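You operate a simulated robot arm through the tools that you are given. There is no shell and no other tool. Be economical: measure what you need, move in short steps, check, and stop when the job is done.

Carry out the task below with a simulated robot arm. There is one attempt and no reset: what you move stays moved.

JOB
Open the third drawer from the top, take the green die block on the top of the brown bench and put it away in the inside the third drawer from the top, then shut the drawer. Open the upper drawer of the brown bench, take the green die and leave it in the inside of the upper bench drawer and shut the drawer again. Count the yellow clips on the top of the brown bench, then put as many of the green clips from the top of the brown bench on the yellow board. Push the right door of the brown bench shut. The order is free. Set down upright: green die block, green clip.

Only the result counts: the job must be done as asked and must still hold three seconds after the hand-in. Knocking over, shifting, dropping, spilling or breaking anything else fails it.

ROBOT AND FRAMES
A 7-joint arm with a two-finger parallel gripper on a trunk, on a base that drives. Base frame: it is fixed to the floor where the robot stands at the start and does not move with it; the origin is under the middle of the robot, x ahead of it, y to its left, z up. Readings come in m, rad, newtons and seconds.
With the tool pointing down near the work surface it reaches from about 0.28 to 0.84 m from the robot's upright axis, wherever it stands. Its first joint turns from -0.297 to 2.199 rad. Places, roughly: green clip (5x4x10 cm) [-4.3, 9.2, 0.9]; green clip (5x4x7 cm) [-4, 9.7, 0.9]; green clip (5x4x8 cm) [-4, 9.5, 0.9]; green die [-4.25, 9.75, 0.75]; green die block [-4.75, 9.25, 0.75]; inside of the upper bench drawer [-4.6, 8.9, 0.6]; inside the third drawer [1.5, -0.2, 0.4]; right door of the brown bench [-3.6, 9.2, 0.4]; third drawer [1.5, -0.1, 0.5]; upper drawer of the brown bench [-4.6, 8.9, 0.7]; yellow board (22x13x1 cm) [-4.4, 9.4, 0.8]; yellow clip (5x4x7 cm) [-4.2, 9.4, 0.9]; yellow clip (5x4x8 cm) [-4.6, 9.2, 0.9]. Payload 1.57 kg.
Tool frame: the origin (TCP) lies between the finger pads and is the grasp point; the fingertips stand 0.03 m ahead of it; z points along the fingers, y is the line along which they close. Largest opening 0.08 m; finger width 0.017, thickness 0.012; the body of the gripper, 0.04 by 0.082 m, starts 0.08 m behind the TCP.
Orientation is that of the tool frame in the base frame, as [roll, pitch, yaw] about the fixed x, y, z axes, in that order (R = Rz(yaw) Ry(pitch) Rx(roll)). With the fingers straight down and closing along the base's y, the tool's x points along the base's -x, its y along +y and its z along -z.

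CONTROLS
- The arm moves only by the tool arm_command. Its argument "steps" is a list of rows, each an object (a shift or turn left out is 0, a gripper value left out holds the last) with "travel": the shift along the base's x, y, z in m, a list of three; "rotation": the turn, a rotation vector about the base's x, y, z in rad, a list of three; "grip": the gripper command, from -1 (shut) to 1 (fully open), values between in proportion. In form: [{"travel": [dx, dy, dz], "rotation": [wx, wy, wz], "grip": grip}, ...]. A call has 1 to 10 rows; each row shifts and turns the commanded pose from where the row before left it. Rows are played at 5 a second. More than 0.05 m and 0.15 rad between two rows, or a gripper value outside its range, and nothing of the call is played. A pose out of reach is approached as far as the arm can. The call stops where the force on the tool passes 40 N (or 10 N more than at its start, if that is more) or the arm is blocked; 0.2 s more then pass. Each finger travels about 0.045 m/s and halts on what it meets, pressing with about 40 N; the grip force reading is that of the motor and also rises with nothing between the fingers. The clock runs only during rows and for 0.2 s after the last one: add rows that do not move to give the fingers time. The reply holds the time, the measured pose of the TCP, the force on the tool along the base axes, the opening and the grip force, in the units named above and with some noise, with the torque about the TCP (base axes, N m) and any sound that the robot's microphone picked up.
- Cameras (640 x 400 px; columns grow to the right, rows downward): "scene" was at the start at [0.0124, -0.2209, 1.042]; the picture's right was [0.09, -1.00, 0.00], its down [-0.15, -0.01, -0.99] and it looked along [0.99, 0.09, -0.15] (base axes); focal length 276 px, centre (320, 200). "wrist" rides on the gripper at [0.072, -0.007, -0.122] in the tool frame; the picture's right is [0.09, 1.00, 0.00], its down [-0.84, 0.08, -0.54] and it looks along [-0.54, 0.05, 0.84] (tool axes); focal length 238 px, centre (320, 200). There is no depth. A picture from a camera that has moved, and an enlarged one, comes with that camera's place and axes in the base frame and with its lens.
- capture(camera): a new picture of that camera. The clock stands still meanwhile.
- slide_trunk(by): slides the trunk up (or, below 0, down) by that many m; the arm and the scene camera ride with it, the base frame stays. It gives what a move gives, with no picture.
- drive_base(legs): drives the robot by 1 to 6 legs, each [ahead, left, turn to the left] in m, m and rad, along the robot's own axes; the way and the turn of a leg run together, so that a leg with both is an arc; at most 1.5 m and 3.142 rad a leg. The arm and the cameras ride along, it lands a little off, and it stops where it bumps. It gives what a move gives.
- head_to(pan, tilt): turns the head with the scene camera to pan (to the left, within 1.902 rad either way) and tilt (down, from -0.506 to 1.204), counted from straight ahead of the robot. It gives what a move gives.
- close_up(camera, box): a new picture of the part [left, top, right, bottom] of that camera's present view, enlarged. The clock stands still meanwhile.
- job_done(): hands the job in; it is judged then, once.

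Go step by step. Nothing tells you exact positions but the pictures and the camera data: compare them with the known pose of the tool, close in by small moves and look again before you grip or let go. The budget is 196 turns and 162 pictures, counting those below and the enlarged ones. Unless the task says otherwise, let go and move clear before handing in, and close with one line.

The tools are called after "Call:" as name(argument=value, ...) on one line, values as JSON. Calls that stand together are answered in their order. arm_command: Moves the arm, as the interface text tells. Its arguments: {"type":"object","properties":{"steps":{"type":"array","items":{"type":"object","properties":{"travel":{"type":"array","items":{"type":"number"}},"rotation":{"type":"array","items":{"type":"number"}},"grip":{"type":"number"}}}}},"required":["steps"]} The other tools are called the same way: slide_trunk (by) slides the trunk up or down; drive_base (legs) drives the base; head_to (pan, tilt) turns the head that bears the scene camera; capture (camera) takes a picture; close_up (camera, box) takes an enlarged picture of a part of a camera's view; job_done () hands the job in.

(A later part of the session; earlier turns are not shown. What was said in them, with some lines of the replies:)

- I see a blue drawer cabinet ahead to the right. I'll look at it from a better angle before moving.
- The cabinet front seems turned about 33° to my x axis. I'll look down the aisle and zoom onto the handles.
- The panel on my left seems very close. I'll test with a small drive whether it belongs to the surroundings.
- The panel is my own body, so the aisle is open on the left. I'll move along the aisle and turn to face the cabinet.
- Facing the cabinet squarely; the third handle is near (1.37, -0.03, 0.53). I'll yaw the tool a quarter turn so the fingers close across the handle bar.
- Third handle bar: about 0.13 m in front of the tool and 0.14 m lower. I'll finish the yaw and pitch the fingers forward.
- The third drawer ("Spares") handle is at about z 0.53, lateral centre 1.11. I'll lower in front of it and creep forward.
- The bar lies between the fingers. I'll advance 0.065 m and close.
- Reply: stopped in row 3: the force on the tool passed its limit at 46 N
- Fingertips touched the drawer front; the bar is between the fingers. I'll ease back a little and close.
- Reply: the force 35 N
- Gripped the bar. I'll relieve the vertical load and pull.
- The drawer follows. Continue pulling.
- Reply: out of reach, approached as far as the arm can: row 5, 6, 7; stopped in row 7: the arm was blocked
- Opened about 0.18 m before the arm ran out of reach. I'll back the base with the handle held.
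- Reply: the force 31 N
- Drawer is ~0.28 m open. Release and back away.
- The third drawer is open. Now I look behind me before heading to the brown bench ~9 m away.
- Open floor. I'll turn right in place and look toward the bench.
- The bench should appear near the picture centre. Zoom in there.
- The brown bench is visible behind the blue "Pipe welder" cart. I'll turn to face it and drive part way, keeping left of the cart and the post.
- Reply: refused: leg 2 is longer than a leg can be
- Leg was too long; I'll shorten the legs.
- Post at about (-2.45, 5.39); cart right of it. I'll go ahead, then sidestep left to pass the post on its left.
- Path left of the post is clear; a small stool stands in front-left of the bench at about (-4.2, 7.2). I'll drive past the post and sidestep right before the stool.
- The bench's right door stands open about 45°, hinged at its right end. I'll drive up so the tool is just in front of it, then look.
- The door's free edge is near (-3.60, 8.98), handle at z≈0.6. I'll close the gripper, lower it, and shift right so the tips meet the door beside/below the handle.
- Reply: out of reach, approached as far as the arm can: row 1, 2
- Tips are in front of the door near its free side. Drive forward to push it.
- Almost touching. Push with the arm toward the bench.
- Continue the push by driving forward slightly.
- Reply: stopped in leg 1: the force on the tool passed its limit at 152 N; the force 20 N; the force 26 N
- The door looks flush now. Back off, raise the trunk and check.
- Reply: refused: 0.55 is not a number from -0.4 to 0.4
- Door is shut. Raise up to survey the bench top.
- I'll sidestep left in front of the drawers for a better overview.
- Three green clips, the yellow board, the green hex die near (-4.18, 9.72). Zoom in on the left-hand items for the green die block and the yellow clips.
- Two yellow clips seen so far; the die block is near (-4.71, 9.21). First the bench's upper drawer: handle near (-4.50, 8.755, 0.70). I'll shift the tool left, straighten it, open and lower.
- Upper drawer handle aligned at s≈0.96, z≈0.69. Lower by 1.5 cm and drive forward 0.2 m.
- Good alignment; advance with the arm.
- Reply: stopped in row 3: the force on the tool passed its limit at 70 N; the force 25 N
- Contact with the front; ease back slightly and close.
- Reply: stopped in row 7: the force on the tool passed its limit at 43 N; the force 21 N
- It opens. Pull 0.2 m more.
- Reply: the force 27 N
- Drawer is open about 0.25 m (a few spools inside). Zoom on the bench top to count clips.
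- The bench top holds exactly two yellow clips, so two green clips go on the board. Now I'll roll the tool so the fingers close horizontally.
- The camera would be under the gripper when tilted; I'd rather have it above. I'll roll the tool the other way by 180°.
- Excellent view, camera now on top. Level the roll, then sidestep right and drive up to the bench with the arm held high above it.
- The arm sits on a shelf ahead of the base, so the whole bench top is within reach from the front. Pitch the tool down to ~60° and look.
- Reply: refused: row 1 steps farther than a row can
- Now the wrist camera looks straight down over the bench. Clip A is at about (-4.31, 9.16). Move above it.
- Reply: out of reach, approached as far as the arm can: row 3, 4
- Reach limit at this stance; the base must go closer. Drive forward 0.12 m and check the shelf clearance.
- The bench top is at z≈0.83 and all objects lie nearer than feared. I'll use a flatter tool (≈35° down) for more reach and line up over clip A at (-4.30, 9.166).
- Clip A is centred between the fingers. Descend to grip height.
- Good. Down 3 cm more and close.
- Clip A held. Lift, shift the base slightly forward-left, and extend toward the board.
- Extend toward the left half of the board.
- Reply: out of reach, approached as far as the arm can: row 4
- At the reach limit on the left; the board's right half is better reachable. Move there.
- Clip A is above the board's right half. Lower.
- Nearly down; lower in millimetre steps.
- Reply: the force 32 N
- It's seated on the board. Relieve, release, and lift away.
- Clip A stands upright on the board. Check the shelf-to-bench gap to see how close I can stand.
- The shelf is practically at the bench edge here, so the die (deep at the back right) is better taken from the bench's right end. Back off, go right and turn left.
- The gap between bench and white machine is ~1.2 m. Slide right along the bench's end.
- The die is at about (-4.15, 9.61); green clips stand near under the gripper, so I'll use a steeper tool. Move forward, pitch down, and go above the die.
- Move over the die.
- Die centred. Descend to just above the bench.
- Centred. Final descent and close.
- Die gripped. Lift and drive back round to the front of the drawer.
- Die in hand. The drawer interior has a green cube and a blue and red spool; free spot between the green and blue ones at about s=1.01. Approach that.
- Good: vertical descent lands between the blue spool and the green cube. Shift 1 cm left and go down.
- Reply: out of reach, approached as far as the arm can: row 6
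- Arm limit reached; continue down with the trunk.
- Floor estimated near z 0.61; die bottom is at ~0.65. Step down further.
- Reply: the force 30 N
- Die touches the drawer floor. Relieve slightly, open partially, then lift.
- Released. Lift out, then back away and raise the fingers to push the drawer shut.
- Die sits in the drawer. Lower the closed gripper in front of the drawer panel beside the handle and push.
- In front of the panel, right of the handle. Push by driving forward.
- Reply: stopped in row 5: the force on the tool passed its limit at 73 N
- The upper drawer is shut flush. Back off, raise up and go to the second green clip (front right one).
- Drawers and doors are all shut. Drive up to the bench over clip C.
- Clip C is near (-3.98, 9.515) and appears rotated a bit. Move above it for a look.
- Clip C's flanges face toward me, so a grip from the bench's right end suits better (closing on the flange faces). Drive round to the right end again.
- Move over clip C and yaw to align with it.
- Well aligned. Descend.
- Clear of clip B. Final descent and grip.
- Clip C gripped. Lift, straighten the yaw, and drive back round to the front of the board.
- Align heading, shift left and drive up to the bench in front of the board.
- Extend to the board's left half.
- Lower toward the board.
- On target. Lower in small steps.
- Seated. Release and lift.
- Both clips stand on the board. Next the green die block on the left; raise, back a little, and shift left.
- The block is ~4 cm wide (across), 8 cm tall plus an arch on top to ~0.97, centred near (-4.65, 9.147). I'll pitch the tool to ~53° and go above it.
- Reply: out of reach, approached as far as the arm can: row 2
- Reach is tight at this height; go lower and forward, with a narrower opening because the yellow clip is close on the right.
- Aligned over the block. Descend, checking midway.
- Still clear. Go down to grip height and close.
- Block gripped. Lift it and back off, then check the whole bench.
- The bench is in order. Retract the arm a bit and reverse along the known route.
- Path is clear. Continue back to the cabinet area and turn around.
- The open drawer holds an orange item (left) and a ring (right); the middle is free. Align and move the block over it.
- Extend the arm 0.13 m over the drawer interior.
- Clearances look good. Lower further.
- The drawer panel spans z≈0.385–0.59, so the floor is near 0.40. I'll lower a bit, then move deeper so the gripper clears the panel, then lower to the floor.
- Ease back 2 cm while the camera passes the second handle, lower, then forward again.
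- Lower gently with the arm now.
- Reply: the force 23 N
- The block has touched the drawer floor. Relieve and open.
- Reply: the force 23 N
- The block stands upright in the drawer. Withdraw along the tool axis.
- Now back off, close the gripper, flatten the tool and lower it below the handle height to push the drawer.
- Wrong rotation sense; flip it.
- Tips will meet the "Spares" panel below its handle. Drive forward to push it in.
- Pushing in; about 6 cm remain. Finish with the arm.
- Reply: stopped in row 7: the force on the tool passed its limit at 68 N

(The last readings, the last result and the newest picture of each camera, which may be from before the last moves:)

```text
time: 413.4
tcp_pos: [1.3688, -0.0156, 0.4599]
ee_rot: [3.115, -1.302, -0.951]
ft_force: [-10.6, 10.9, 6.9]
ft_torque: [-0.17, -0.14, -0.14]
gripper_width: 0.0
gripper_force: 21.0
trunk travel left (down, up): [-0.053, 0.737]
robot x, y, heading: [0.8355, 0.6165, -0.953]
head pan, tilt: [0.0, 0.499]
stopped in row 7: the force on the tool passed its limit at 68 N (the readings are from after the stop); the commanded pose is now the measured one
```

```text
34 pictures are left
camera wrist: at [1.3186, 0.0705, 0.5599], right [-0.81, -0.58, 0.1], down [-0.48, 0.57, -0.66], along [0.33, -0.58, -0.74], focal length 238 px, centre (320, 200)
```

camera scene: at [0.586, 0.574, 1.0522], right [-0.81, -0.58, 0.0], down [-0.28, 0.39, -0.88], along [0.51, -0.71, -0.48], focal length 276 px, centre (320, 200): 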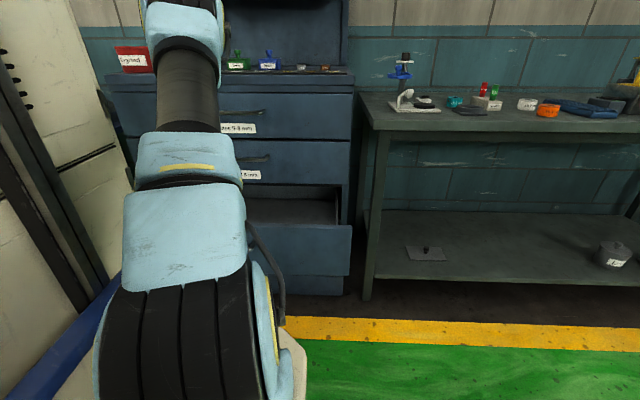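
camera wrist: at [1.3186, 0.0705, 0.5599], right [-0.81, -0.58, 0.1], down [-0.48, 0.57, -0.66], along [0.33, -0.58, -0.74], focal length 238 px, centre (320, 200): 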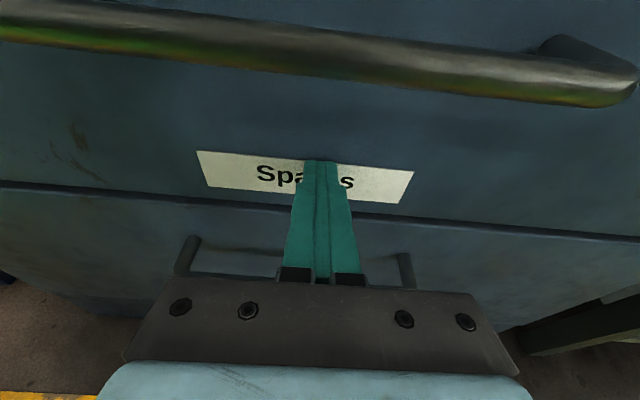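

The drawer hit its stop, flush. Back off and verify.

Call:
drive_base(legs=[[-0.4, 0, 0]])

Call:
slide_trunk(by=0.35)

Call:
capture(camera="wrist")

Call:
capture(camera="scene")

```text
time: 415.9
tcp_pos: [1.1477, 0.3074, 0.4586]
ee_rot: [3.113, -1.3, -0.941]
ft_force: [1.1, 0.1, -0.3]
ft_torque: [-0.01, 0.01, -0.01]
gripper_width: 0.0
gripper_force: 21.6
trunk travel left (down, up): [-0.053, 0.737]
robot x, y, heading: [0.6066, 0.9368, -0.946]
head pan, tilt: [0.0, 0.499]
```

```text
time: 419.3
tcp_pos: [1.1482, 0.3079, 0.808]
ee_rot: [3.116, -1.3, -0.94]
ft_force: [0.1, -0.5, -1.4]
ft_torque: [0.0, 0.0, 0.0]
gripper_width: 0.0001
gripper_force: 21.1
trunk travel left (down, up): [-0.403, 0.387]
robot x, y, heading: [0.6087, 0.9339, -0.946]
head pan, tilt: [0.0, 0.499]
```

```text
33 pictures are left
camera wrist: at [1.0976, 0.3923, 0.9089], right [-0.81, -0.58, 0.1], down [-0.49, 0.57, -0.66], along [0.33, -0.58, -0.74], focal length 238 px, centre (320, 200)
```

wrist: 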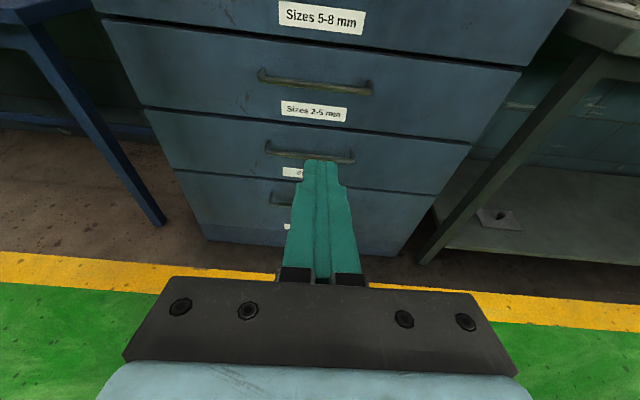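

```text
32 pictures are left
camera scene: at [0.4289, 0.7909, 1.0372], right [-0.81, -0.59, 0.0], down [-0.28, 0.39, -0.88], along [0.51, -0.71, -0.48], focal length 276 px, centre (320, 200)
```

scene: 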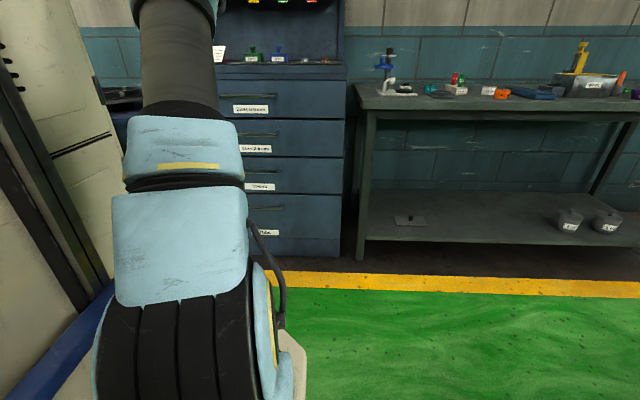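

All cabinet drawers are flush, and my last view of the bench showed it in order: door and drawers shut, two green clips upright on the board. The gripper is empty and clear of everything, so I'm handing in.

Call:
job_done()

```text
The job is handed in.
```

The green die block stands upright in the shut third drawer and the green die is in the shut upper bench drawer. I counted two yellow clips, so two green clips stand upright on the yellow board, and the right door of the bench is shut.
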